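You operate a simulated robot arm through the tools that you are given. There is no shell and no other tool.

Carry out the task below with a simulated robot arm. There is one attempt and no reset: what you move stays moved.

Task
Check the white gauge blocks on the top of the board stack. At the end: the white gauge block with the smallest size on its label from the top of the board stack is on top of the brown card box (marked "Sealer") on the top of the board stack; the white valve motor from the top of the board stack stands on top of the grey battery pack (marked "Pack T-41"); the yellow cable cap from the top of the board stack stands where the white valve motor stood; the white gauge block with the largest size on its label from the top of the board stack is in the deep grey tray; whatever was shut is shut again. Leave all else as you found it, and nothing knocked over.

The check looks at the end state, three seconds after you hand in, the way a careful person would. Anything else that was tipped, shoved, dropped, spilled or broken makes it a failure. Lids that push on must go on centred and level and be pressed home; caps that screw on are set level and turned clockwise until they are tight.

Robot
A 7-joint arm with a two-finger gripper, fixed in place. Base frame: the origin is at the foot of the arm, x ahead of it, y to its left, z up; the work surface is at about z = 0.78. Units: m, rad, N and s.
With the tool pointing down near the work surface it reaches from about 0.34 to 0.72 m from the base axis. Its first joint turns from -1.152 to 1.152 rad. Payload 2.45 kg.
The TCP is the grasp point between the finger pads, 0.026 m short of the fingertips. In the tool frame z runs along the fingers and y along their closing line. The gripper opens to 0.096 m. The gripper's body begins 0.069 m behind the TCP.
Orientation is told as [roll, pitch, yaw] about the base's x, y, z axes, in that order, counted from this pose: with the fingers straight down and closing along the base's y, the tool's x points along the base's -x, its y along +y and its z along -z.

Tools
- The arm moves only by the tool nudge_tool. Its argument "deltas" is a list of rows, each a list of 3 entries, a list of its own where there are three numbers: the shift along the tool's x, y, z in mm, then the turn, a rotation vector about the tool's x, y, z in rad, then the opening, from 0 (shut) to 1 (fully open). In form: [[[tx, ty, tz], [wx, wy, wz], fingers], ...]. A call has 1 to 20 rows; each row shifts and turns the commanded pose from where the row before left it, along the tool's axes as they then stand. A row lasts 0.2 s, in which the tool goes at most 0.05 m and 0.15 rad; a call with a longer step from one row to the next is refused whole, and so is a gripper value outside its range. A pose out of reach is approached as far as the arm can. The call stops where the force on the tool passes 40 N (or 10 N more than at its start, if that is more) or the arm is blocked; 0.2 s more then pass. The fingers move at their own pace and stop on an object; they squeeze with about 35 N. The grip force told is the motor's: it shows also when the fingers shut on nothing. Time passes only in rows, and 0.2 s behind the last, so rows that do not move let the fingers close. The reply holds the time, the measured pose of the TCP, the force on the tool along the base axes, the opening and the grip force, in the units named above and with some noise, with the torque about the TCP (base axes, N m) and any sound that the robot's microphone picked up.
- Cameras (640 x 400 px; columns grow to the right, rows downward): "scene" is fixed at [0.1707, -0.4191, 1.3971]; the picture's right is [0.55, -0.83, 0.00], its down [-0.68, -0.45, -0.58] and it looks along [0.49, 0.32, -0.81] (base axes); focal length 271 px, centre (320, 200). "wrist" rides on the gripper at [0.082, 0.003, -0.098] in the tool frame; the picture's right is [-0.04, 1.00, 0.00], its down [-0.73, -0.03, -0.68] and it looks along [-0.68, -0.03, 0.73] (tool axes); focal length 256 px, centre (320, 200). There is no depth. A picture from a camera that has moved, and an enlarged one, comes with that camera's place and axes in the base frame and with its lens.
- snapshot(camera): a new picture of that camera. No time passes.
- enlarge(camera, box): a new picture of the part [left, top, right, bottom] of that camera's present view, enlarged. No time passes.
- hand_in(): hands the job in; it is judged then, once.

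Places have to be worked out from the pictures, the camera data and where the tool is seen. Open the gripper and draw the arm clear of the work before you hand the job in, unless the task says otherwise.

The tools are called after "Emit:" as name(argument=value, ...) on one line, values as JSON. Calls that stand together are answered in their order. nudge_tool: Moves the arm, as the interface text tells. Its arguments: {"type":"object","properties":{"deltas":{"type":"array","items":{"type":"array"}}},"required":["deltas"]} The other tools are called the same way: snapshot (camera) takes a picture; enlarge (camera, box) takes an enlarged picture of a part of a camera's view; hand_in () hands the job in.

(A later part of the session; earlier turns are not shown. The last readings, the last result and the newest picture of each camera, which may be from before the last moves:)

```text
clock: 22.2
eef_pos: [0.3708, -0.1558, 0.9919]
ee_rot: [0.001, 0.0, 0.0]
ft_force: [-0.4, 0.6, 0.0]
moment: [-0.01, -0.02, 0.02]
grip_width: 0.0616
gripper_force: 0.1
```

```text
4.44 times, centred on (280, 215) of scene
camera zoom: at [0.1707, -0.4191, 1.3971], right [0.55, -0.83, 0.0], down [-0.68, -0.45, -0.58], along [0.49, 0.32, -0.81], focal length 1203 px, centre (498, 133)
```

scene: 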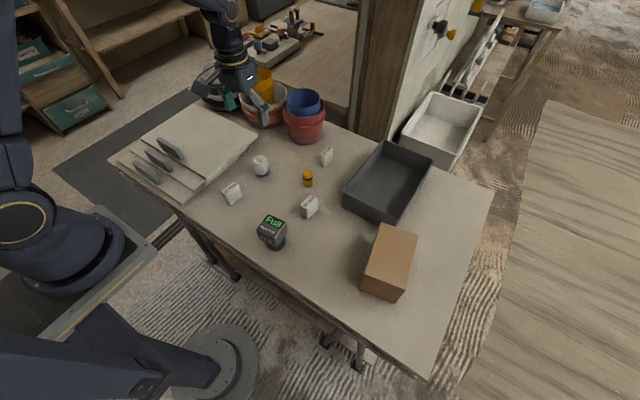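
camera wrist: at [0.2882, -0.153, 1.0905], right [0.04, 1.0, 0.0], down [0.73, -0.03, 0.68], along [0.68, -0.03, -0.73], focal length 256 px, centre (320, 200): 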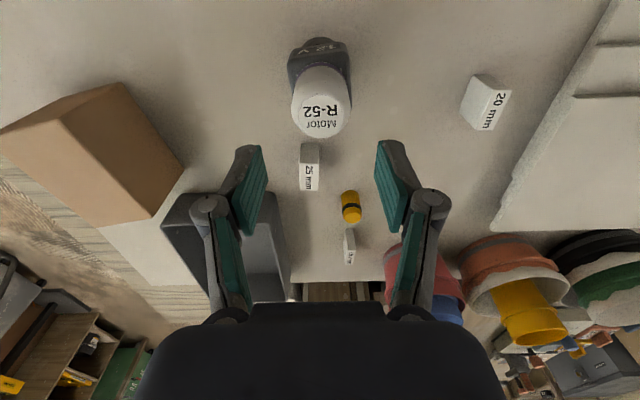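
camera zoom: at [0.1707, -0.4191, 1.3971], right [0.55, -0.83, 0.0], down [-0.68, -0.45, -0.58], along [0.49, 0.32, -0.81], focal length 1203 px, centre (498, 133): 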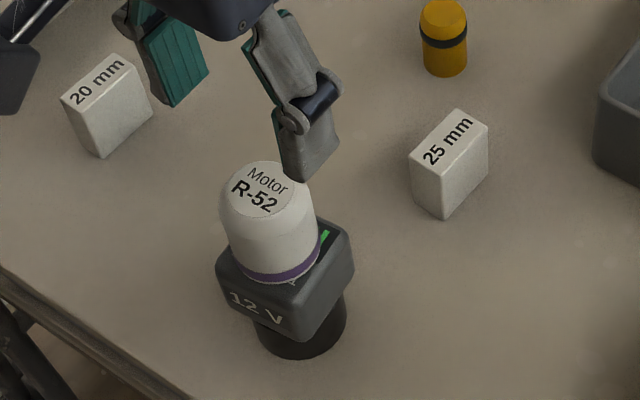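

The motor stands squarely on the pack. Next I'll move above the yellow cap at about (0.572, -0.116).

Emit:
nudge_tool(deltas=[[[-40, 8, 0], [0, 0, 0], 0.64], [[-40, 8, 0], [0, 0, 0], 0.64], [[-40, 8, 0], [0, 0, 0], 0.64], [[-40, 8, 0], [0, 0, 0], 0.64], [[-40, 8, 0], [0, 0, 0], 0.64], [[0, 0, 30], [0, 0, 0], 0.64], [[0, 0, 30], [0, 0, 0], 0.64], [[0, 0, 0], [0, 0, 0], 0.64], [[0, 0, 0], [0, 0, 0], 0.64]])

Emit:
snapshot(camera="wrist")

Emit:
enlarge(camera="wrist", box=[240, 40, 400, 140])

```text
clock: 24.2
eef_pos: [0.572, -0.1155, 0.9335]
ee_rot: [0.001, -0.001, 0.0]
ft_force: [-0.6, -0.4, 0.0]
moment: [0.03, -0.01, -0.02]
grip_width: 0.0614
gripper_force: 0.0
```

```text
taken
camera wrist: at [0.4904, -0.1126, 1.0316], right [0.04, 1.0, 0.0], down [0.73, -0.03, 0.68], along [0.68, -0.03, -0.73], focal length 256 px, centre (320, 200)
```

wrist: 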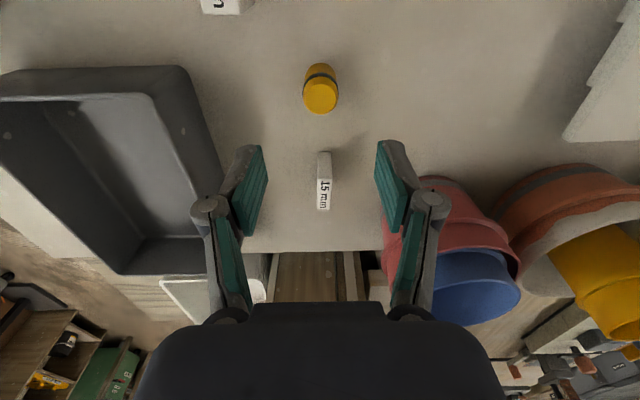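

```text
4.00 times, centred on (320, 90) of wrist
camera zoom: at [0.4904, -0.1126, 1.0316], right [0.04, 1.0, 0.0], down [0.73, -0.03, 0.68], along [0.68, -0.03, -0.73], focal length 1024 px, centre (320, 640)
```

zoom: 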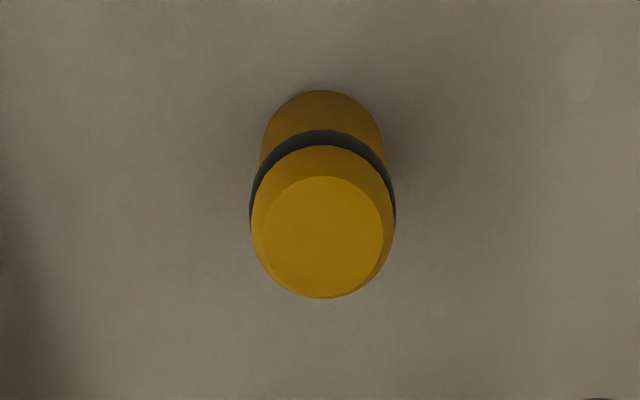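

The cap centre is about (0.5705, -0.116), about 30 mm wide and 48 mm tall. I'll descend around it to z ≈ 0.811.

Emit:
nudge_tool(deltas=[[[1.5, -0.5, 30], [0, 0, 0], 0.6], [[0, 0, 40], [0, 0, 0], 0.6], [[0, 0, 30], [0, 0, 0], 0.6], [[0, 0, 22], [0, 0, 0], 0.6], [[0, 0, 0], [0, 0, 0], 0.6]])

Emit:
snapshot(camera="wrist")

```text
clock: 25.4
eef_pos: [0.5705, -0.1157, 0.8114]
ee_rot: [-0.001, 0.001, 0.0]
ft_force: [0.4, 0.3, 0.1]
moment: [0.0, 0.03, -0.01]
grip_width: 0.0577
gripper_force: 0.1
```

```text
taken
camera wrist: at [0.4881, -0.1131, 0.9101], right [0.04, 1.0, 0.0], down [0.73, -0.03, 0.68], along [0.68, -0.03, -0.73], focal length 256 px, centre (320, 200)
```

wrist: 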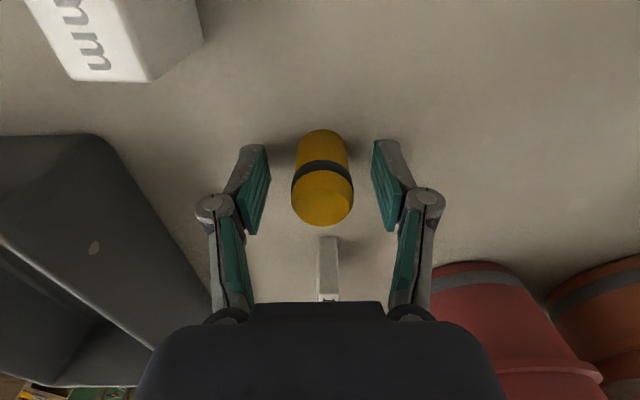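

Well centred between the fingers, so I'll close gently.

Emit:
nudge_tool(deltas=[[[0, 0, 0], [0, 0, 0], 0.52], [[0, 0, 0], [0, 0, 0], 0.44], [[0, 0, 0], [0, 0, 0], 0.38], [[0, 0, 0], [0, 0, 0], 0.34], [[0, 0, 0], [0, 0, 0], 0.3], [[0, 0, 0], [0, 0, 0], 0.25], [[0, 0, 0], [0, 0, 0], 0.2], [[0, 0, 0], [0, 0, 0], 0.18]])

Emit:
snapshot(camera="wrist")

```text
clock: 27.2
eef_pos: [0.5687, -0.1164, 0.812]
ee_rot: [-0.001, 0.001, -0.001]
ft_force: [0.3, 0.4, 1.3]
moment: [0.0, -0.01, 0.01]
grip_width: 0.0289
gripper_force: 34.3
```

```text
taken
camera wrist: at [0.4881, -0.1131, 0.9104], right [0.04, 1.0, 0.0], down [0.73, -0.03, 0.68], along [0.68, -0.03, -0.73], focal length 256 px, centre (320, 200)
```

wrist: 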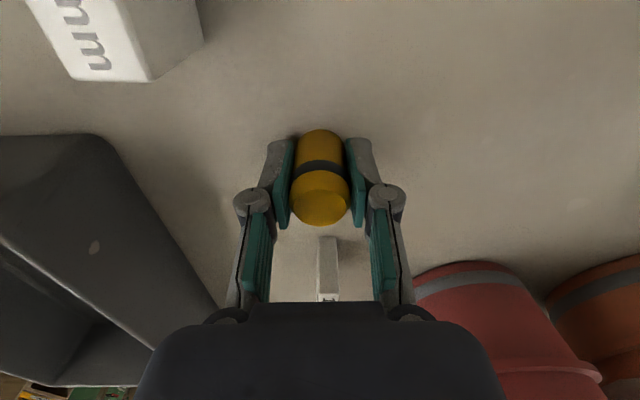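

Gripped at 28.9 mm. I'll lift, carry it over to the motor's old spot (0.532, 0.024) and check.

Emit:
nudge_tool(deltas=[[[0, 0, -10], [0, 0, 0], 0.18], [[0, 0, -40], [0, 0, 0], 0.18], [[0, 0, -50], [0, 0, 0], 0.18], [[0, 0, 0], [0, 0, 0], 0.18], [[9.5, 35, 0], [0, 0, 0], 0.18], [[9.5, 35, 0], [0, 0, 0], 0.18], [[9.5, 35, 0], [0, 0, 0], 0.18], [[9.5, 35, 0], [0, 0, 0], 0.18], [[0, 0, 0], [0, 0, 0], 0.18], [[0, 0, 0], [0, 0, 0], 0.18]])

Emit:
snapshot(camera="wrist")

Emit:
snapshot(camera="scene")

```text
clock: 29.4
eef_pos: [0.5315, 0.0248, 0.9112]
ee_rot: [0.001, 0.0, -0.001]
ft_force: [-0.7, -0.6, -0.8]
moment: [0.0, 0.01, -0.03]
grip_width: 0.0288
gripper_force: 34.9
```

```text
taken
camera wrist: at [0.45, 0.0273, 1.0097], right [0.04, 1.0, 0.0], down [0.73, -0.03, 0.68], along [0.68, -0.03, -0.73], focal length 256 px, centre (320, 200)
```

wrist: 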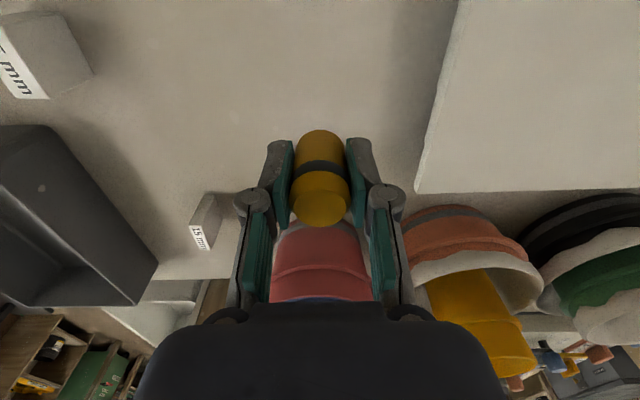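

```text
taken
```

scene: 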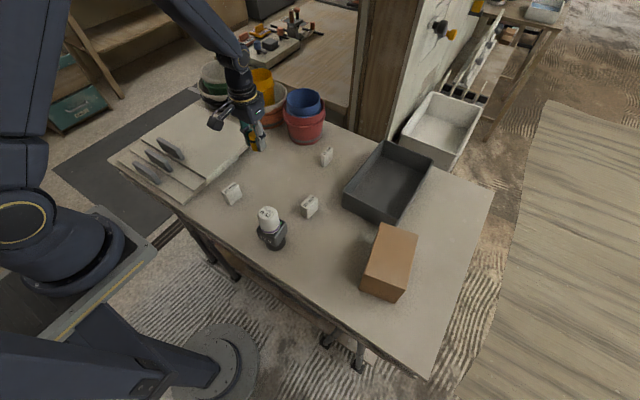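

In position above the spot. I'll lower to just above the surface.

Emit:
nudge_tool(deltas=[[[0, 0, 35], [0, 0, 0], 0.18], [[0, 0, 35], [0, 0, 0], 0.18], [[0, 0, 20], [0, 0, 0], 0.18], [[0, 0, 5], [0, 0, 0], 0.18], [[0, 0, 0], [0, 0, 0], 0.18], [[0, 0, 0], [0, 0, 0], 0.18]])

```text
clock: 30.8
eef_pos: [0.5295, 0.0222, 0.8134]
ee_rot: [0.0, -0.001, -0.001]
ft_force: [0.8, 0.0, -0.4]
moment: [-0.03, -0.01, -0.02]
grip_width: 0.0286
gripper_force: 35.3
```

Emit:
nudge_tool(deltas=[[[0, 0, 0.7], [0, 0, 0], 0.18], [[0, 0, 0], [0, 0, 0], 0.18]])

Emit:
enlarge(camera="scene", box=[220, 130, 300, 180])

Emit:
enlarge(camera="wrist", box=[240, 100, 400, 240])

```text
clock: 31.4
eef_pos: [0.5308, 0.0225, 0.8142]
ee_rot: [0.0, 0.001, 0.0]
ft_force: [-1.2, -0.1, 0.2]
moment: [-0.02, 0.03, -0.02]
grip_width: 0.0287
gripper_force: 34.9
```

```text
8.00 times, centred on (260, 155) of scene
camera zoom: at [0.1707, -0.4191, 1.3971], right [0.55, -0.83, 0.0], down [-0.68, -0.45, -0.58], along [0.49, 0.32, -0.81], focal length 2166 px, centre (800, 560)
```

zoom: 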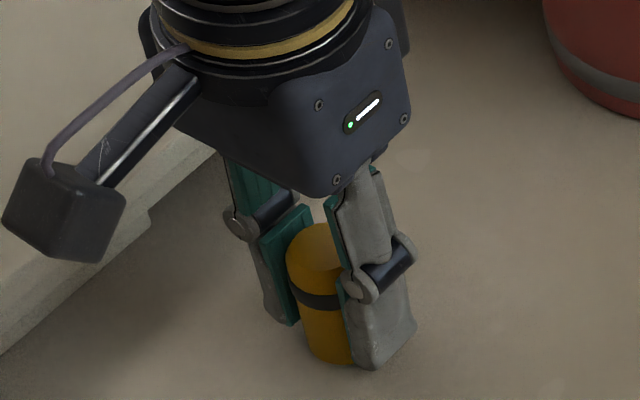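

```text
2.86 times, centred on (320, 170) of wrist
camera zoom: at [0.4489, 0.0255, 0.9131], right [0.04, 1.0, 0.0], down [0.73, -0.03, 0.68], along [0.68, -0.03, -0.73], focal length 731 px, centre (320, 286)
```

zoom: 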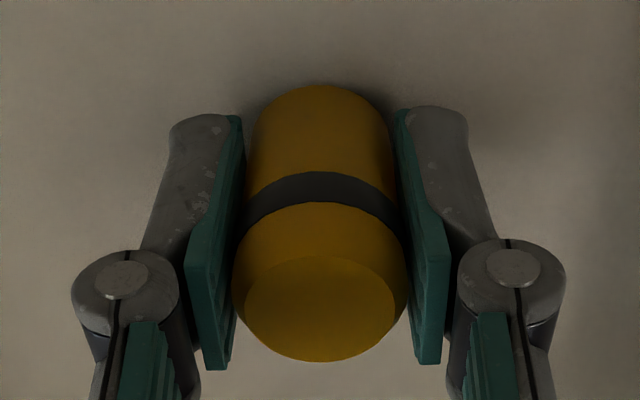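

I'm about 1–2 mm low in y relative to the motor's spot, so I'll correct by (+0.8, +1.5) mm and lower gently to contact.

Emit:
nudge_tool(deltas=[[[-0.8, 1.5, 0], [0, 0, 0], 0.18], [[0, 0, 0], [0, 0, 0], 0.18], [[0, 0, 1], [0, 0, 0], 0.18], [[0, 0, 0], [0, 0, 0], 0.18]])

```text
clock: 32.4
eef_pos: [0.5308, 0.0247, 0.8142]
ee_rot: [0.0, 0.0, 0.001]
ft_force: [0.3, -0.3, 0.3]
moment: [-0.02, 0.01, 0.0]
grip_width: 0.0287
gripper_force: 35.5
```

Emit:
nudge_tool(deltas=[[[0, 0, 0.8], [0, 0, 0], 0.18], [[0, 0, 0], [0, 0, 0], 0.18]])

```text
clock: 33.0
eef_pos: [0.5309, 0.025, 0.8146]
ee_rot: [0.001, 0.0, -0.001]
ft_force: [-1.0, -0.2, -0.2]
moment: [0.0, -0.01, 0.0]
grip_width: 0.0285
gripper_force: 35.2
```

Emit:
nudge_tool(deltas=[[[0, 0, 1], [0, 0, 0], 0.18], [[0, 0, 0], [0, 0, 0], 0.18]])

```text
clock: 33.6
eef_pos: [0.5323, 0.024, 0.8128]
ee_rot: [0.0, 0.001, 0.0]
ft_force: [1.0, 0.1, -0.8]
moment: [-0.01, -0.01, 0.0]
grip_width: 0.0286
gripper_force: 34.7
```

Emit:
nudge_tool(deltas=[[[0, 0, 0.7], [0, 0, 0], 0.18], [[0, 0, 0], [0, 0, 0], 0.18]])

```text
clock: 34.2
eef_pos: [0.5311, 0.0244, 0.8128]
ee_rot: [0.001, 0.0, 0.0]
ft_force: [-0.7, 0.3, 0.8]
moment: [-0.02, -0.01, 0.0]
grip_width: 0.0287
gripper_force: 34.7
```

Emit:
nudge_tool(deltas=[[[0, 0, 0.6], [0, 0, 0], 0.18], [[0, 0, 0], [0, 0, 0], 0.18]])

```text
clock: 34.8
eef_pos: [0.5317, 0.0242, 0.8125]
ee_rot: [-0.001, -0.001, -0.001]
ft_force: [-4.2, -0.7, 13.3]
moment: [-0.05, 0.13, 0.04]
grip_width: 0.0285
gripper_force: 35.4
```

Contact at 13 N, positioned at (0.5317, 0.0242). I'll ease off 0.3 mm and open gently.

Emit:
nudge_tool(deltas=[[[0, 0, -0.3], [0, 0, 0], 0.18], [[0, 0, 0], [0, 0, 0], 0.26], [[0, 0, 0], [0, 0, 0], 0.3], [[0, 0, 0], [0, 0, 0], 0.33], [[0, 0, 0], [0, 0, 0], 0.38], [[0, 0, 0], [0, 0, 0], 0.46], [[0, 0, 0], [0, 0, 0], 0.54], [[0, 0, 0], [0, 0, 0], 0.6], [[0, 0, 0], [0, 0, 0], 0.6]])

Emit:
snapshot(camera="wrist")

```text
clock: 36.8
eef_pos: [0.5322, 0.025, 0.8118]
ee_rot: [0.0, -0.001, 0.0]
ft_force: [1.1, -0.7, -0.3]
moment: [-0.04, 0.0, 0.01]
grip_width: 0.0577
gripper_force: 0.1
```

```text
taken
camera wrist: at [0.4496, 0.0278, 0.9103], right [0.04, 1.0, 0.0], down [0.73, -0.03, 0.68], along [0.68, -0.03, -0.73], focal length 256 px, centre (320, 200)
```

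wrist: 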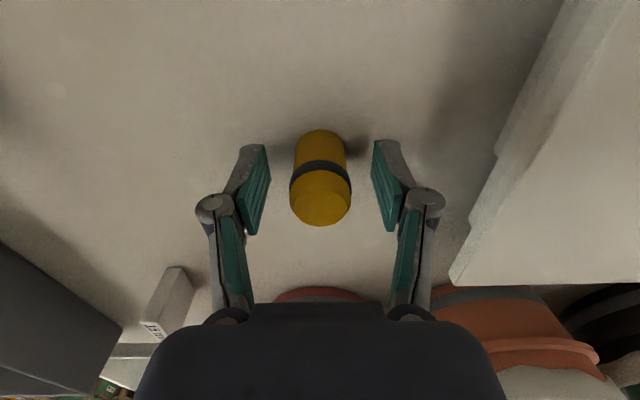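

The cap stands upright in place. I'll rise clear and move over to the 15 mm block near (0.68, -0.117).

Emit:
nudge_tool(deltas=[[[0, 0, -10], [0, 0, 0], 0.6], [[0, 0, -40], [0, 0, 0], 0.6], [[0, 0, -50], [0, 0, 0], 0.6], [[0, 0, -40], [0, 0, 0], 0.6], [[0, -28.6, 0], [0, 0, 0], 0.6], [[-20, -28.6, 0], [0, 0, 0], 0.6], [[-40, -28.6, 0], [0, 0, 0], 0.6], [[-40, -28.6, 0], [0, 0, 0], 0.6], [[-40, -28.6, 0], [0, 0, 0], 0.6], [[-8, 0, 10], [0, 0, 0], 0.6], [[0, 0, 10], [0, 0, 0], 0.6], [[0, 0, 0], [0, 0, 0], 0.6], [[0, 0, 0], [0, 0, 0], 0.6]])

Emit:
snapshot(camera="wrist")

Emit:
snapshot(camera="scene")

Emit:
enlarge(camera="wrist", box=[240, 40, 400, 140])

```text
clock: 39.6
eef_pos: [0.6805, -0.1184, 0.932]
ee_rot: [-0.001, -0.001, 0.001]
ft_force: [0.6, 0.1, 0.7]
moment: [-0.04, 0.0, 0.01]
grip_width: 0.058
gripper_force: 0.1
```

```text
taken
camera wrist: at [0.5977, -0.1159, 1.0304], right [0.04, 1.0, 0.0], down [0.73, -0.03, 0.68], along [0.68, -0.03, -0.73], focal length 256 px, centre (320, 200)
```

wrist: 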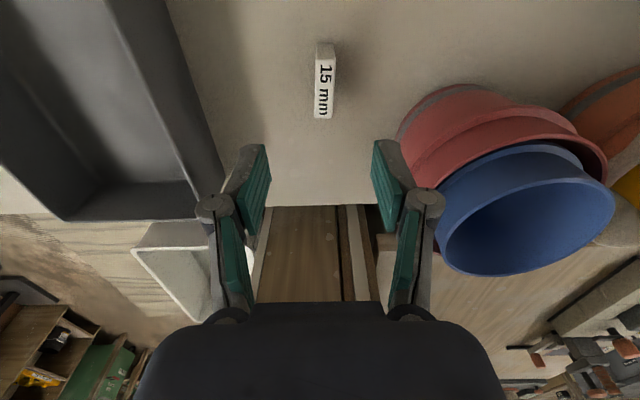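

```text
taken
```

scene: 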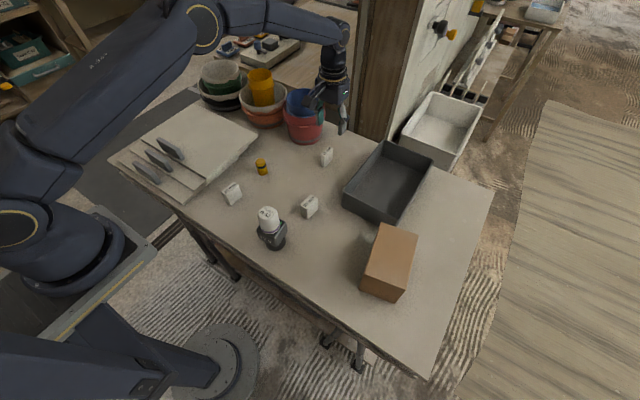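

```text
4.00 times, centred on (320, 90) of wrist
camera zoom: at [0.5977, -0.1159, 1.0304], right [0.04, 1.0, 0.0], down [0.73, -0.03, 0.68], along [0.68, -0.03, -0.73], focal length 1024 px, centre (320, 640)
```

zoom: 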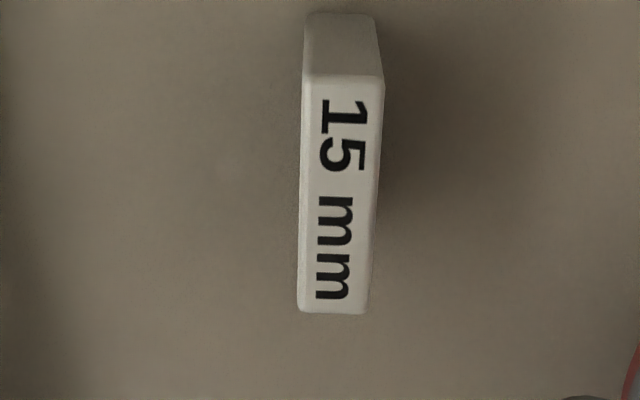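

The 15 mm block is centred near (0.675, -0.116), its long side about 4.5° clockwise from x and its thickness along y. I'll yaw to match, centre on it and descend part way.

Emit:
nudge_tool(deltas=[[[0, 0, 0], [0, 0, 0.079], 0.5], [[5.7, 2, 0], [0, 0, 0], 0.5], [[0, 0, 40], [0, 0, 0], 0.5], [[0, 0, 30], [0, 0, 0], 0.5], [[0, 0, 0], [0, 0, 0], 0.5], [[0, 0, 0], [0, 0, 0], 0.5]])

Emit:
snapshot(camera="wrist")

Emit:
enlarge(camera="wrist", box=[240, 80, 400, 180])

```text
clock: 41.0
eef_pos: [0.6727, -0.1178, 0.8615]
ee_rot: [0.001, -0.001, -0.079]
ft_force: [-0.1, 0.4, 0.6]
moment: [0.01, -0.01, 0.0]
grip_width: 0.0481
gripper_force: 0.2
```

```text
taken
camera wrist: at [0.5915, -0.1085, 0.9595], right [0.12, 0.99, 0.0], down [0.73, -0.09, 0.68], along [0.67, -0.08, -0.73], focal length 256 px, centre (320, 200)
```

wrist: 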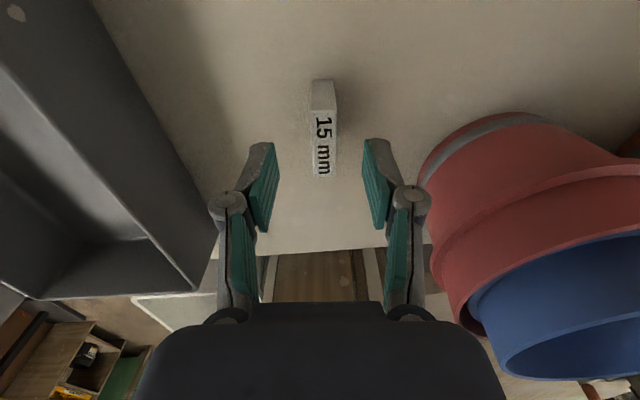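

```text
4.00 times, centred on (320, 130) of wrist
camera zoom: at [0.5915, -0.1085, 0.9595], right [0.12, 0.99, 0.0], down [0.73, -0.09, 0.68], along [0.67, -0.08, -0.73], focal length 1024 px, centre (320, 480)
```

zoom: 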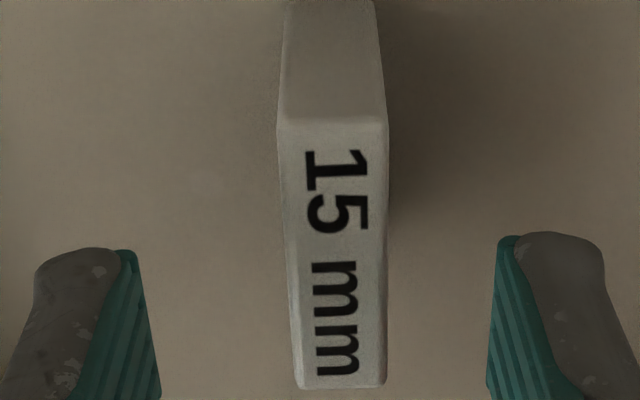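

Aligned in yaw, with the block 1.9 mm to +y in the tool frame. I'll correct, descend to z ≈ 0.812 and close gently.

Emit:
nudge_tool(deltas=[[[-1.5, 1.9, 0], [0, 0, 0], 0.5], [[0, 0, 25], [0, 0, 0], 0.5], [[0, 0, 24], [0, 0, 0], 0.5], [[0, 0, 0], [0, 0, 0], 0.5], [[0, 0, 0], [0, 0, 0], 0.4], [[0, 0, 0], [0, 0, 0], 0.32], [[0, 0, 0], [0, 0, 0], 0.25], [[0, 0, 0], [0, 0, 0], 0.19], [[0, 0, 0], [0, 0, 0], 0.14], [[0, 0, 0], [0, 0, 0], 0.08], [[0, 0, 0], [0, 0, 0], 0.05]])

Emit:
snapshot(camera="wrist")

```text
clock: 43.4
eef_pos: [0.674, -0.1132, 0.8137]
ee_rot: [0.002, 0.001, -0.078]
ft_force: [-0.1, 0.3, 0.9]
moment: [-0.02, 0.01, -0.01]
grip_width: 0.0135
gripper_force: 34.9
```

```text
taken
camera wrist: at [0.5929, -0.1038, 0.9114], right [0.12, 0.99, 0.0], down [0.73, -0.09, 0.68], along [0.67, -0.08, -0.73], focal length 256 px, centre (320, 200)
```

wrist: 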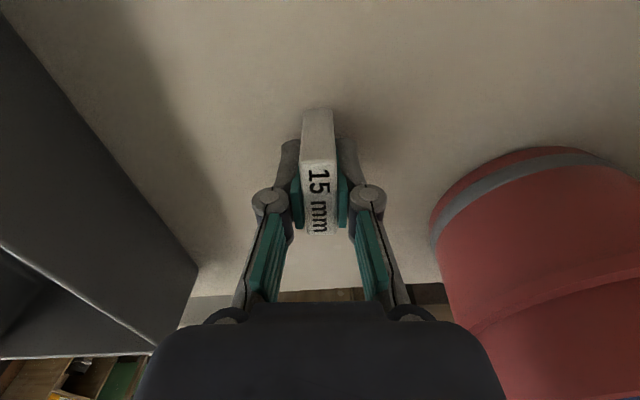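

Gripped at 13.5 mm. I'll lift to z ≈ 0.97 and carry it toward the brown box, pausing short to look.

Emit:
nudge_tool(deltas=[[[0, 0, -10], [0, 0, 0], 0.05], [[0, 0, -40], [0, 0, 0], 0.05], [[0, 0, -50], [0, 0, 0], 0.05], [[0, 0, -50], [0, 0, 0], 0.05], [[0, 0, -10], [0, 0, 0], 0.05], [[21.6, -35.2, 0], [0, 0, 0], 0.05], [[21.6, -35.2, 0], [0, 0, 0], 0.05], [[21.6, -35.2, 0], [0, 0, 0], 0.05], [[21.6, -35.2, 0], [0, 0, 0], 0.05], [[21.6, -35.2, 0], [0, 0, 0], 0.05], [[21.6, -35.2, 0], [0, 0, 0], 0.05], [[0, 0, 0], [0, 0, 0], 0.05], [[0, 0, 0], [0, 0, 0], 0.05]])

Emit:
snapshot(camera="wrist")

Emit:
snapshot(camera="scene")

```text
clock: 46.2
eef_pos: [0.5286, -0.3134, 0.9711]
ee_rot: [-0.001, 0.0, -0.079]
ft_force: [0.4, 0.4, 0.0]
moment: [-0.02, -0.01, 0.03]
grip_width: 0.0135
gripper_force: 34.9
```

```text
taken
camera wrist: at [0.4464, -0.3046, 1.0698], right [0.12, 0.99, 0.0], down [0.73, -0.09, 0.68], along [0.67, -0.08, -0.73], focal length 256 px, centre (320, 200)
```

wrist: 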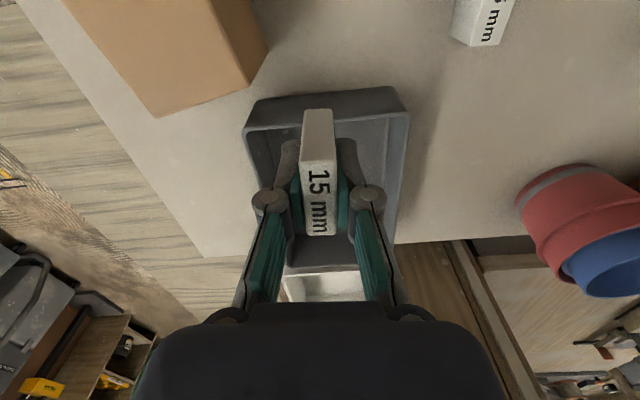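

```text
taken
```

scene: 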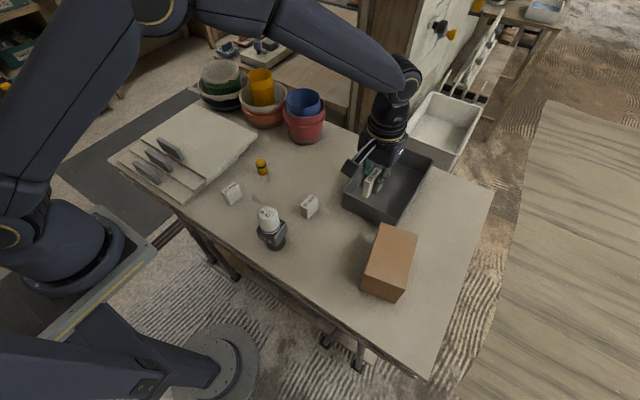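

I'll continue to above the box centre at the same height.

Emit:
nudge_tool(deltas=[[[21.8, -35.2, 0], [0, 0, 0], 0.05], [[21.8, -35.2, 0], [0, 0, 0], 0.05], [[21.8, -35.2, 0], [0, 0, 0], 0.05], [[0, 0, 0], [0, 0, 0], 0.05], [[0, 0, 0], [0, 0, 0], 0.05]])

Emit:
snapshot(camera="wrist")

Emit:
enlarge(camera="scene", box=[320, 190, 480, 310])

```text
clock: 47.4
eef_pos: [0.4548, -0.4144, 0.9719]
ee_rot: [-0.001, 0.002, -0.079]
ft_force: [-0.5, -0.7, 0.5]
moment: [0.02, 0.0, 0.0]
grip_width: 0.0138
gripper_force: 35.5
```

```text
taken
camera wrist: at [0.3736, -0.4052, 1.0698], right [0.12, 0.99, 0.0], down [0.73, -0.09, 0.68], along [0.67, -0.08, -0.73], focal length 256 px, centre (320, 200)
```

wrist: 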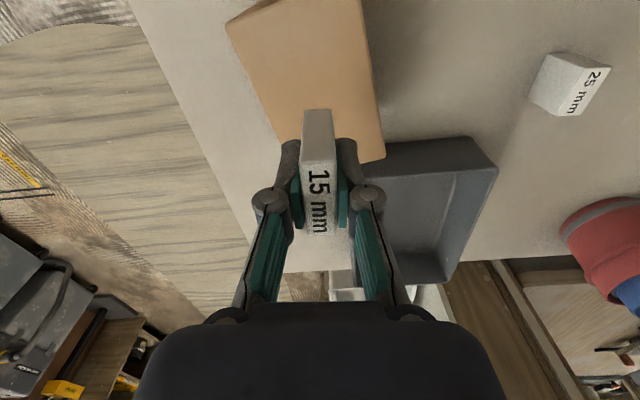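

```text
3.33 times, centred on (400, 250) of scene
camera zoom: at [0.1707, -0.4191, 1.3971], right [0.55, -0.83, 0.0], down [-0.68, -0.45, -0.58], along [0.49, 0.32, -0.81], focal length 903 px, centre (53, 33)
```

zoom: 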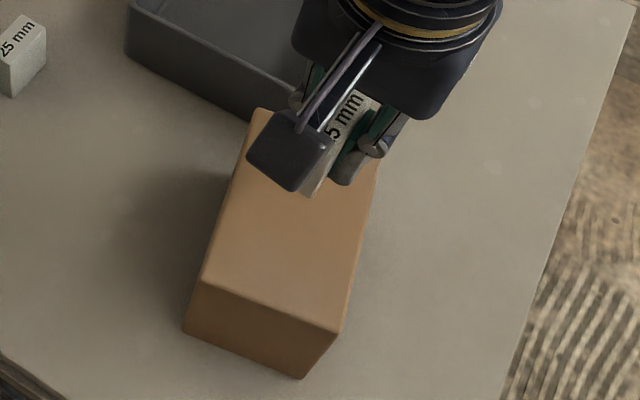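

Both cameras agree on the box top centre at about (0.452, -0.414), right below the tool. I'll lower to about 1 cm above the box.

Emit:
nudge_tool(deltas=[[[2.5, 0, 20], [0, 0, 0], 0.05], [[0, 0, 20], [0, 0, 0], 0.05], [[0, 0, 12], [0, 0, 0], 0.05], [[0, 0, 0], [0, 0, 0], 0.05], [[0, 0, 0], [0, 0, 0], 0.05]])

Emit:
snapshot(camera="wrist")

Emit:
enlarge(camera="scene", box=[350, 200, 450, 300])

```text
clock: 48.6
eef_pos: [0.4549, -0.413, 0.9205]
ee_rot: [0.0, 0.001, -0.079]
ft_force: [0.3, -0.4, 0.4]
moment: [0.0, 0.02, 0.01]
grip_width: 0.0136
gripper_force: 34.4
```

```text
taken
camera wrist: at [0.3732, -0.4042, 1.0193], right [0.12, 0.99, 0.0], down [0.73, -0.09, 0.68], along [0.67, -0.08, -0.73], focal length 256 px, centre (320, 200)
```

wrist: 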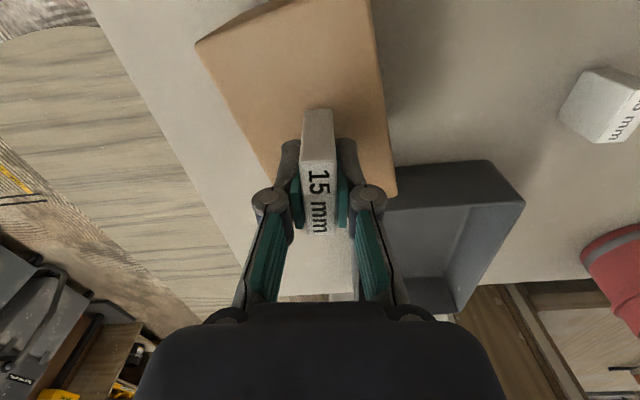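

```text
4.00 times, centred on (400, 250) of scene
camera zoom: at [0.1707, -0.4191, 1.3971], right [0.55, -0.83, 0.0], down [-0.68, -0.45, -0.58], along [0.49, 0.32, -0.81], focal length 1083 px, centre (0, 0)
```

zoom: 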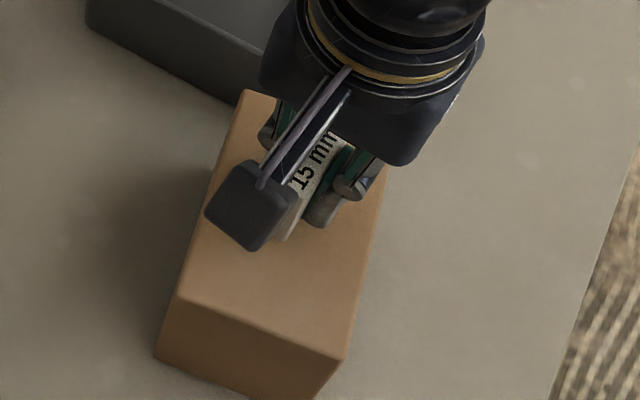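

Aligned over the box centre. I'll lower in small steps until contact.

Emit:
nudge_tool(deltas=[[[2, 0, 3], [0, 0, 0], 0.05], [[0, 0, 3], [0, 0, 0], 0.05], [[0, 0, 2], [0, 0, 0], 0.05], [[0, 0, 0], [0, 0, 0], 0.05]])

```text
clock: 49.6
eef_pos: [0.4525, -0.4139, 0.9126]
ee_rot: [0.001, -0.002, -0.078]
ft_force: [-0.1, -0.4, -1.2]
moment: [-0.04, 0.0, 0.02]
grip_width: 0.0136
gripper_force: 35.1
```

Emit:
nudge_tool(deltas=[[[0, 0, 1], [0, 0, 0], 0.05], [[0, 0, 1], [0, 0, 0], 0.05], [[0, 0, 1], [0, 0, 0], 0.05], [[0, 0, 0], [0, 0, 0], 0.05]])

```text
clock: 50.6
eef_pos: [0.4533, -0.4137, 0.9125]
ee_rot: [-0.005, -0.003, -0.077]
ft_force: [-5.2, 7.1, 31.8]
moment: [0.23, 0.46, -0.01]
grip_width: 0.0138
gripper_force: 35.0
```

Contact at 32 N, so the box top is about 0.88. I'll back off a little to unload.

Emit:
nudge_tool(deltas=[[[0, 0, -1.2], [0, 0, 0], 0.05], [[0, 0, 0], [0, 0, 0], 0.05]])

```text
clock: 51.2
eef_pos: [0.4521, -0.4147, 0.9123]
ee_rot: [-0.002, -0.003, -0.079]
ft_force: [1.7, -1.3, 23.4]
moment: [0.0, 0.09, 0.03]
grip_width: 0.0137
gripper_force: 35.0
```

Emit:
nudge_tool(deltas=[[[0, 0, -0.7], [0, 0, 0], 0.05], [[0, 0, 0], [0, 0, 0], 0.05]])

Emit:
enlarge(camera="scene", box=[370, 215, 430, 265])

```text
clock: 51.8
eef_pos: [0.4524, -0.4156, 0.9126]
ee_rot: [-0.002, -0.001, -0.078]
ft_force: [3.8, -5.7, 17.3]
moment: [-0.18, -0.12, 0.02]
grip_width: 0.0138
gripper_force: 34.8
```

```text
8.00 times, centred on (400, 240) of scene
camera zoom: at [0.1706, -0.419, 1.3972], right [0.55, -0.83, 0.0], down [-0.68, -0.45, -0.58], along [0.49, 0.32, -0.81], focal length 2166 px, centre (-320, -120)
```

zoom: 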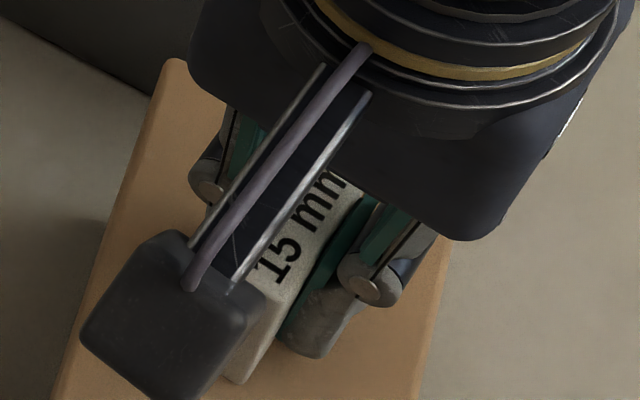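

Emit:
nudge_tool(deltas=[[[0, 0, -0.5], [0, 0, 0], 0.05], [[0, 0, 0], [0, 0, 0], 0.05]])

```text
clock: 52.4
eef_pos: [0.4515, -0.4126, 0.9128]
ee_rot: [0.001, 0.0, -0.08]
ft_force: [2.5, -3.3, 11.5]
moment: [-0.12, -0.17, -0.02]
grip_width: 0.0139
gripper_force: 35.0
```

The load is light now. I'll raise another 0.3 mm and release slowly.

Emit:
nudge_tool(deltas=[[[0, 0, -0.3], [0, 0, 0], 0.08], [[0, 0, 0], [0, 0, 0], 0.12], [[0, 0, 0], [0, 0, 0], 0.15], [[0, 0, 0], [0, 0, 0], 0.18], [[0, 0, 0], [0, 0, 0], 0.22], [[0, 0, 0], [0, 0, 0], 0.3], [[0, 0, 0], [0, 0, 0], 0.38], [[0, 0, 0], [0, 0, 0], 0.45], [[0, 0, 0], [0, 0, 0], 0.45]])

Emit:
snapshot(camera="wrist")

```text
clock: 54.4
eef_pos: [0.4524, -0.4137, 0.9139]
ee_rot: [0.001, 0.0, -0.08]
ft_force: [-0.3, 0.4, -0.5]
moment: [-0.01, 0.0, -0.03]
grip_width: 0.0433
gripper_force: 0.0
```

```text
taken
camera wrist: at [0.3708, -0.4046, 1.0117], right [0.12, 0.99, 0.0], down [0.73, -0.09, 0.68], along [0.67, -0.08, -0.73], focal length 256 px, centre (320, 200)
```

wrist: 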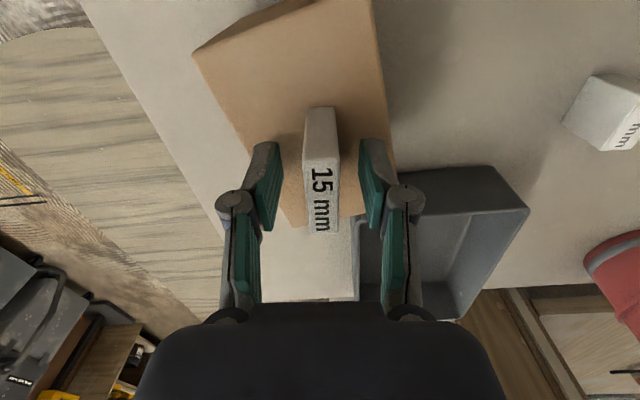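

The block stands on the box. I'll rise clear and verify.

Emit:
nudge_tool(deltas=[[[0, 0, -8], [0, 0, 0], 0.45], [[0, 0, -30], [0, 0, 0], 0.45], [[0, 0, -40], [0, 0, 0], 0.45], [[0, 0, -20], [0, 0, 0], 0.45], [[0, 0, 0], [0, 0, 0], 0.45]])

Emit:
snapshot(camera="wrist")

Emit:
snapshot(camera="scene")

```text
clock: 55.6
eef_pos: [0.4527, -0.4132, 1.0122]
ee_rot: [-0.001, -0.001, -0.078]
ft_force: [-0.2, 0.2, -0.2]
moment: [0.01, -0.03, 0.0]
grip_width: 0.0431
gripper_force: 0.0
```

```text
taken
camera wrist: at [0.3716, -0.4047, 1.1099], right [0.12, 0.99, 0.0], down [0.73, -0.09, 0.68], along [0.67, -0.08, -0.73], focal length 256 px, centre (320, 200)
```

wrist: 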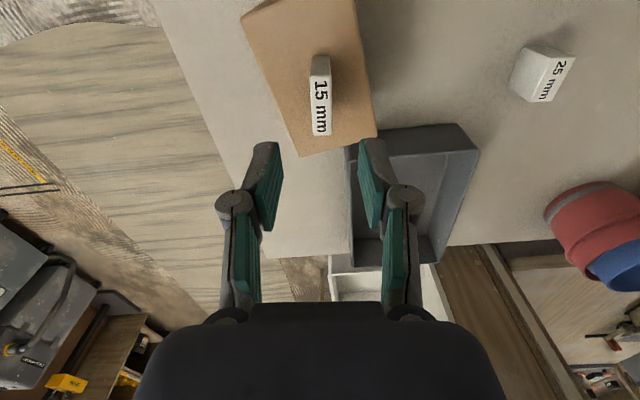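

```text
taken
```

scene: 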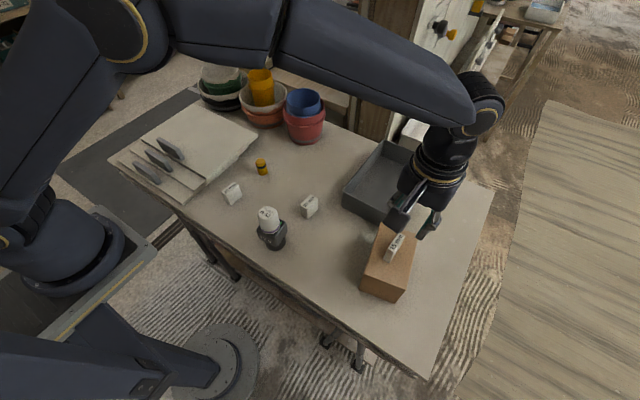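

The 15 mm block is standing on the box. For the 25 mm block at about (0.496, -0.172), the wrist camera could hit the motor if I descend at this yaw. I'll move above it at height and turn about 90° so the camera sits on the +y side, gripping along the long side.

Emit:
nudge_tool(deltas=[[[-4, 40.6, 0], [0, 0, 0], 0.75], [[-4, 40.6, 0], [0, 0, 0], 0.75], [[-4, 40.6, 0], [0, 0, 0], 0.75], [[-4, 40.6, 0], [0, 0, 0], 0.75], [[-4, 40.6, 0], [0, 0, 0], 0.75], [[-4, 40.6, 0], [0, 0, 0], 0.75], [[0, 0, 0], [0, 0, 0], 0.75], [[0, 0, 0], [0, 0, 0], 0.75]])

Emit:
snapshot(camera="wrist")

Emit:
enlarge(camera="wrist", box=[240, 40, 400, 140])

```text
clock: 57.4
eef_pos: [0.4962, -0.1722, 1.01]
ee_rot: [0.002, -0.001, -0.077]
ft_force: [0.3, 0.7, 0.1]
moment: [-0.01, -0.05, -0.02]
grip_width: 0.0718
gripper_force: 0.0
```

```text
taken
camera wrist: at [0.4147, -0.1626, 1.1083], right [0.12, 0.99, 0.0], down [0.73, -0.09, 0.68], along [0.67, -0.08, -0.73], focal length 256 px, centre (320, 200)
```

wrist: 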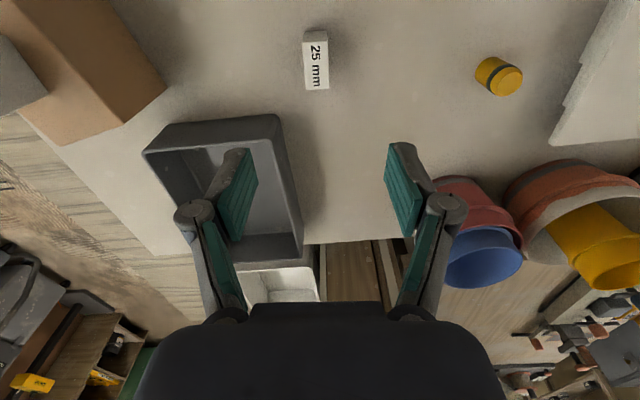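

```text
4.00 times, centred on (320, 90) of wrist
camera zoom: at [0.4147, -0.1626, 1.1083], right [0.12, 0.99, 0.0], down [0.73, -0.09, 0.68], along [0.67, -0.08, -0.73], focal length 1024 px, centre (320, 640)
```

zoom: 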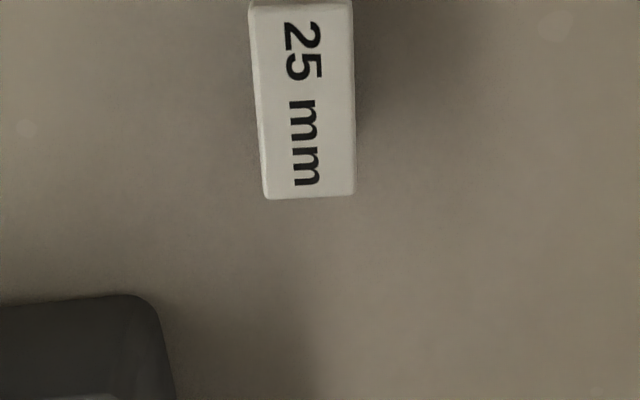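

The block is parallel to the tool at yaw -0.078, centred near (0.493, -0.176). I'll now rotate the tool about 90° in place at height.

Emit:
nudge_tool(deltas=[[[3, -4.5, 0], [0, 0, 0], 0.75], [[0, 0, 0], [0, 0, 0.1425], 0.75], [[0, 0, 0], [0, 0, 0.1425], 0.75], [[0, 0, 0], [0, 0, 0.1425], 0.75], [[0, 0, 0], [0, 0, 0.1425], 0.75], [[0, 0, 0], [0, 0, 0.1425], 0.75], [[0, 0, 0], [0, 0, 0.1425], 0.75], [[0, 0, 0], [0, 0, 0.1425], 0.75], [[0, 0, 0], [0, 0, 0.1425], 0.75], [[0, 0, 0], [0, 0, 0.1425], 0.75], [[0, 0, 0], [0, 0, 0.1425], 0.75], [[0, 0, 0], [0, 0, 0.1425], 0.75], [[0, 0, 0], [0, 0, 0], 0.75], [[0, 0, 0], [0, 0, 0], 0.75]])

Emit:
snapshot(camera="wrist")

Emit:
enlarge(camera="wrist", box=[240, 20, 400, 120])

Emit:
snapshot(camera="scene")

```text
clock: 60.4
eef_pos: [0.4917, -0.177, 1.0116]
ee_rot: [-0.001, 0.0, -1.647]
ft_force: [-0.5, -0.2, 0.7]
moment: [0.01, 0.02, 0.03]
grip_width: 0.072
gripper_force: 0.0
```

```text
taken
camera wrist: at [0.5005, -0.096, 1.1093], right [0.99, -0.12, 0.0], down [-0.08, -0.73, 0.68], along [-0.08, -0.67, -0.73], focal length 256 px, centre (320, 200)
```

wrist: 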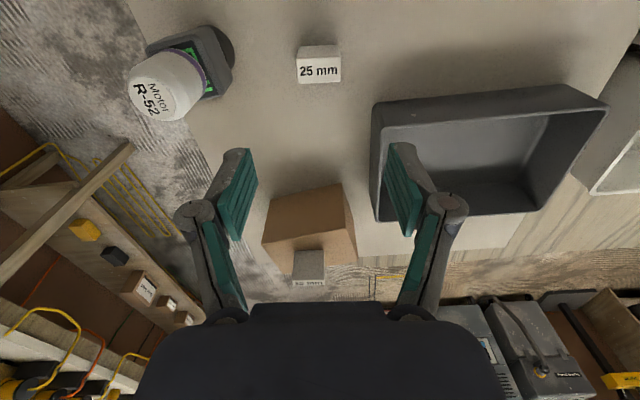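

```text
4.00 times, centred on (320, 70) of wrist
camera zoom: at [0.5005, -0.096, 1.1093], right [0.99, -0.12, 0.0], down [-0.08, -0.73, 0.68], along [-0.08, -0.67, -0.73], focal length 1024 px, centre (320, 720)
```

zoom: 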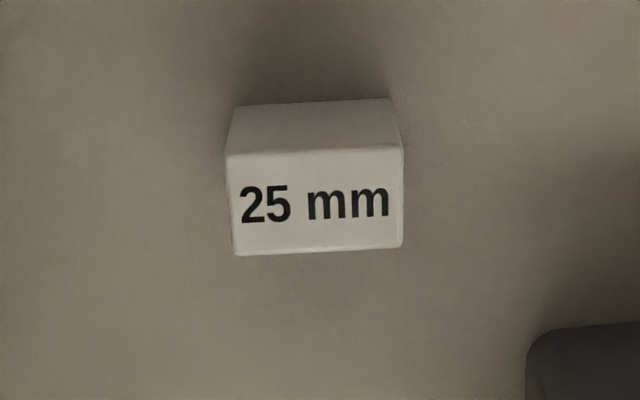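

```text
taken
```

scene: 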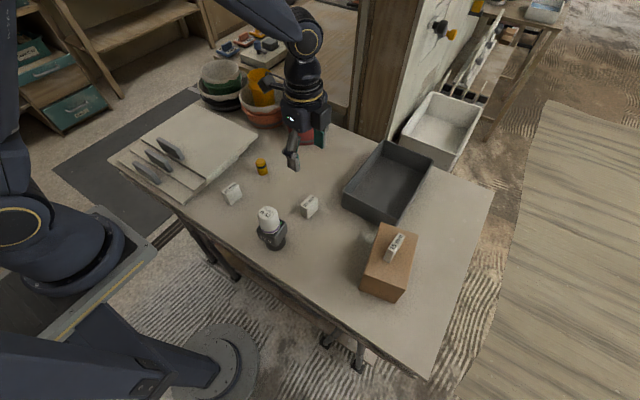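

Aligned within about 1°, with the block 2 mm off in tool y. I'll correct and descend to z ≈ 0.87, then check.

Emit:
nudge_tool(deltas=[[[-1, -2, 0], [0, 0, -0.015], 0.75], [[0, 0, 45], [0, 0, 0], 0.75], [[0, 0, 45], [0, 0, 0], 0.75], [[0, 0, 40], [0, 0, 0], 0.75], [[0, 0, 12], [0, 0, 0], 0.75], [[0, 0, 0], [0, 0, 0], 0.75], [[0, 0, 0], [0, 0, 0], 0.75]])

Emit:
snapshot(camera="wrist")

Emit:
enlarge(camera="wrist", box=[240, 80, 400, 180])

Emit:
snapshot(camera="scene")

```text
clock: 62.0
eef_pos: [0.4887, -0.1769, 0.8685]
ee_rot: [-0.001, 0.0, -1.631]
ft_force: [-0.2, 0.6, -0.1]
moment: [0.01, 0.01, -0.02]
grip_width: 0.0719
gripper_force: 0.1
```

```text
taken
camera wrist: at [0.4975, -0.0961, 0.9673], right [0.99, -0.1, 0.0], down [-0.07, -0.73, 0.68], along [-0.07, -0.68, -0.73], focal length 256 px, centre (320, 200)
```

wrist: 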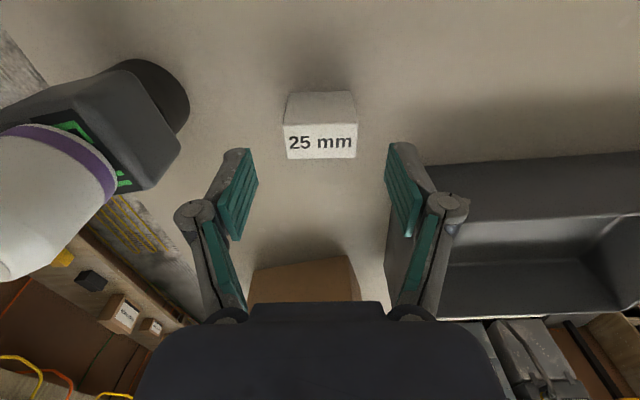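

```text
4.00 times, centred on (320, 130) of wrist
camera zoom: at [0.4975, -0.0961, 0.9673], right [0.99, -0.1, 0.0], down [-0.07, -0.73, 0.68], along [-0.07, -0.68, -0.73], focal length 1024 px, centre (320, 480)
```

zoom: 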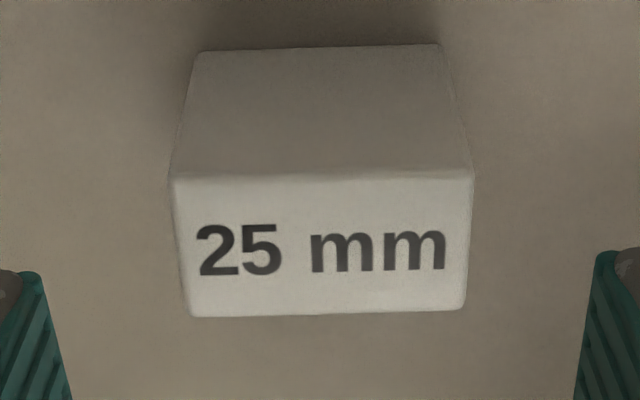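

```text
taken
```

scene: 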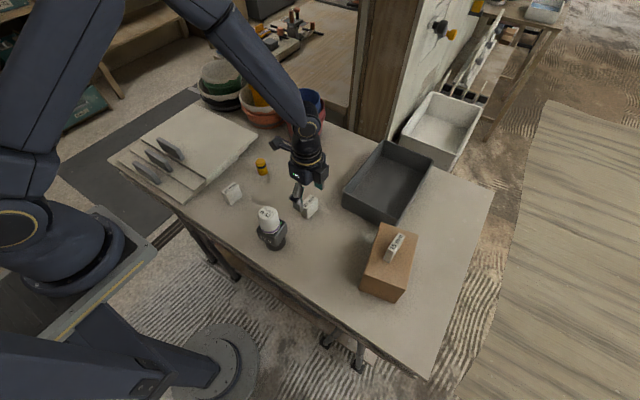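

Perfectly aligned, only 2.5 mm off along tool x. I'll correct, descend to z ≈ 0.8125 and close gently.

Emit:
nudge_tool(deltas=[[[-2.5, 0, 0], [0, 0, 0], 0.7], [[0, 0, 30], [0, 0, 0], 0.7], [[0, 0, 26], [0, 0, 0], 0.7], [[0, 0, 0], [0, 0, 0], 0.7], [[0, 0, 0], [0, 0, 0], 0.62], [[0, 0, 0], [0, 0, 0], 0.55], [[0, 0, 0], [0, 0, 0], 0.5], [[0, 0, 0], [0, 0, 0], 0.45], [[0, 0, 0], [0, 0, 0], 0.4], [[0, 0, 0], [0, 0, 0], 0.35], [[0, 0, 0], [0, 0, 0], 0.35]])

Emit:
snapshot(camera="wrist")

Emit:
snapshot(camera="scene")

```text
clock: 64.4
eef_pos: [0.4909, -0.1783, 0.8138]
ee_rot: [0.0, -0.001, -1.63]
ft_force: [-0.4, 0.2, 2.0]
moment: [0.05, 0.04, -0.01]
grip_width: 0.0437
gripper_force: 35.7
```

```text
taken
camera wrist: at [0.4991, -0.0983, 0.911], right [0.99, -0.1, 0.0], down [-0.07, -0.73, 0.68], along [-0.07, -0.68, -0.73], focal length 256 px, centre (320, 200)
```

wrist: 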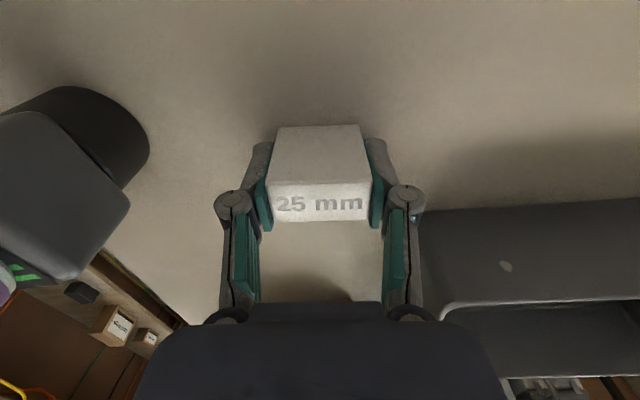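

```text
taken
```

scene: 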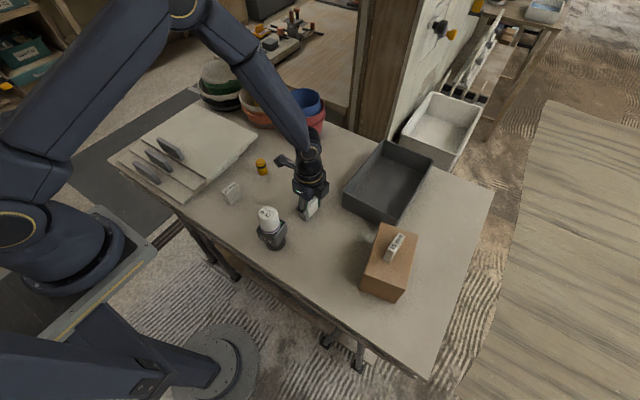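

Gripped at 43.7 mm. I'll lift and carry it over the near half of the tray, at about (0.635, -0.312).

Emit:
nudge_tool(deltas=[[[0, 0, -10], [0, 0, 0], 0.35], [[0, 0, -45], [0, 0, 0], 0.35], [[0, 0, -50], [0, 0, 0], 0.35], [[0, 0, -45], [0, 0, 0], 0.35], [[0, 0, 0], [0, 0, 0], 0.35], [[-25, 30.3, 0], [0, 0, 0], 0.35], [[-25, 30.3, 0], [0, 0, 0], 0.35], [[-25, 30.3, 0], [0, 0, 0], 0.35], [[-25, 30.3, 0], [0, 0, 0], 0.35], [[-25, 30.3, 0], [0, 0, 0], 0.35], [[0, 0, 0], [0, 0, 0], 0.35], [[0, 0, 0], [0, 0, 0], 0.35]])

Emit:
snapshot(camera="wrist")

Emit:
snapshot(camera="scene")

```text
clock: 67.0
eef_pos: [0.6326, -0.3143, 0.9624]
ee_rot: [0.0, 0.002, -1.631]
ft_force: [-1.0, 0.4, -0.6]
moment: [0.01, -0.03, -0.01]
grip_width: 0.0437
gripper_force: 34.6
```

```text
taken
camera wrist: at [0.6407, -0.234, 1.0606], right [0.99, -0.1, 0.0], down [-0.07, -0.73, 0.68], along [-0.07, -0.68, -0.73], focal length 256 px, centre (320, 200)
```

wrist: 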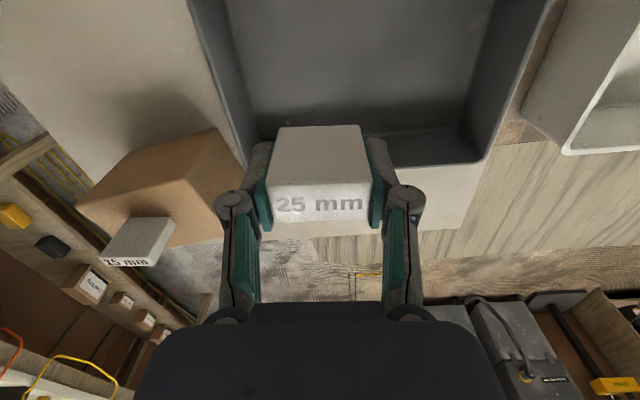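

```text
taken
```

scene: 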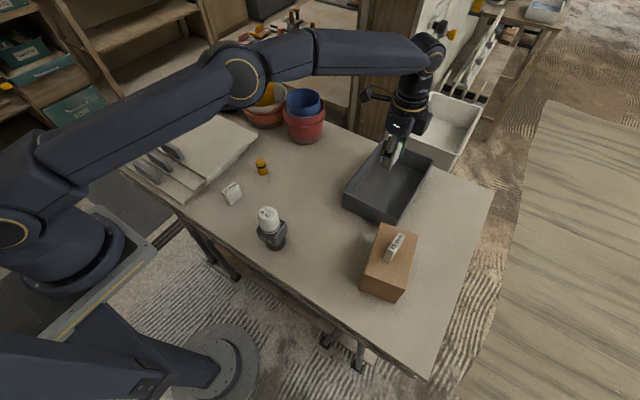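

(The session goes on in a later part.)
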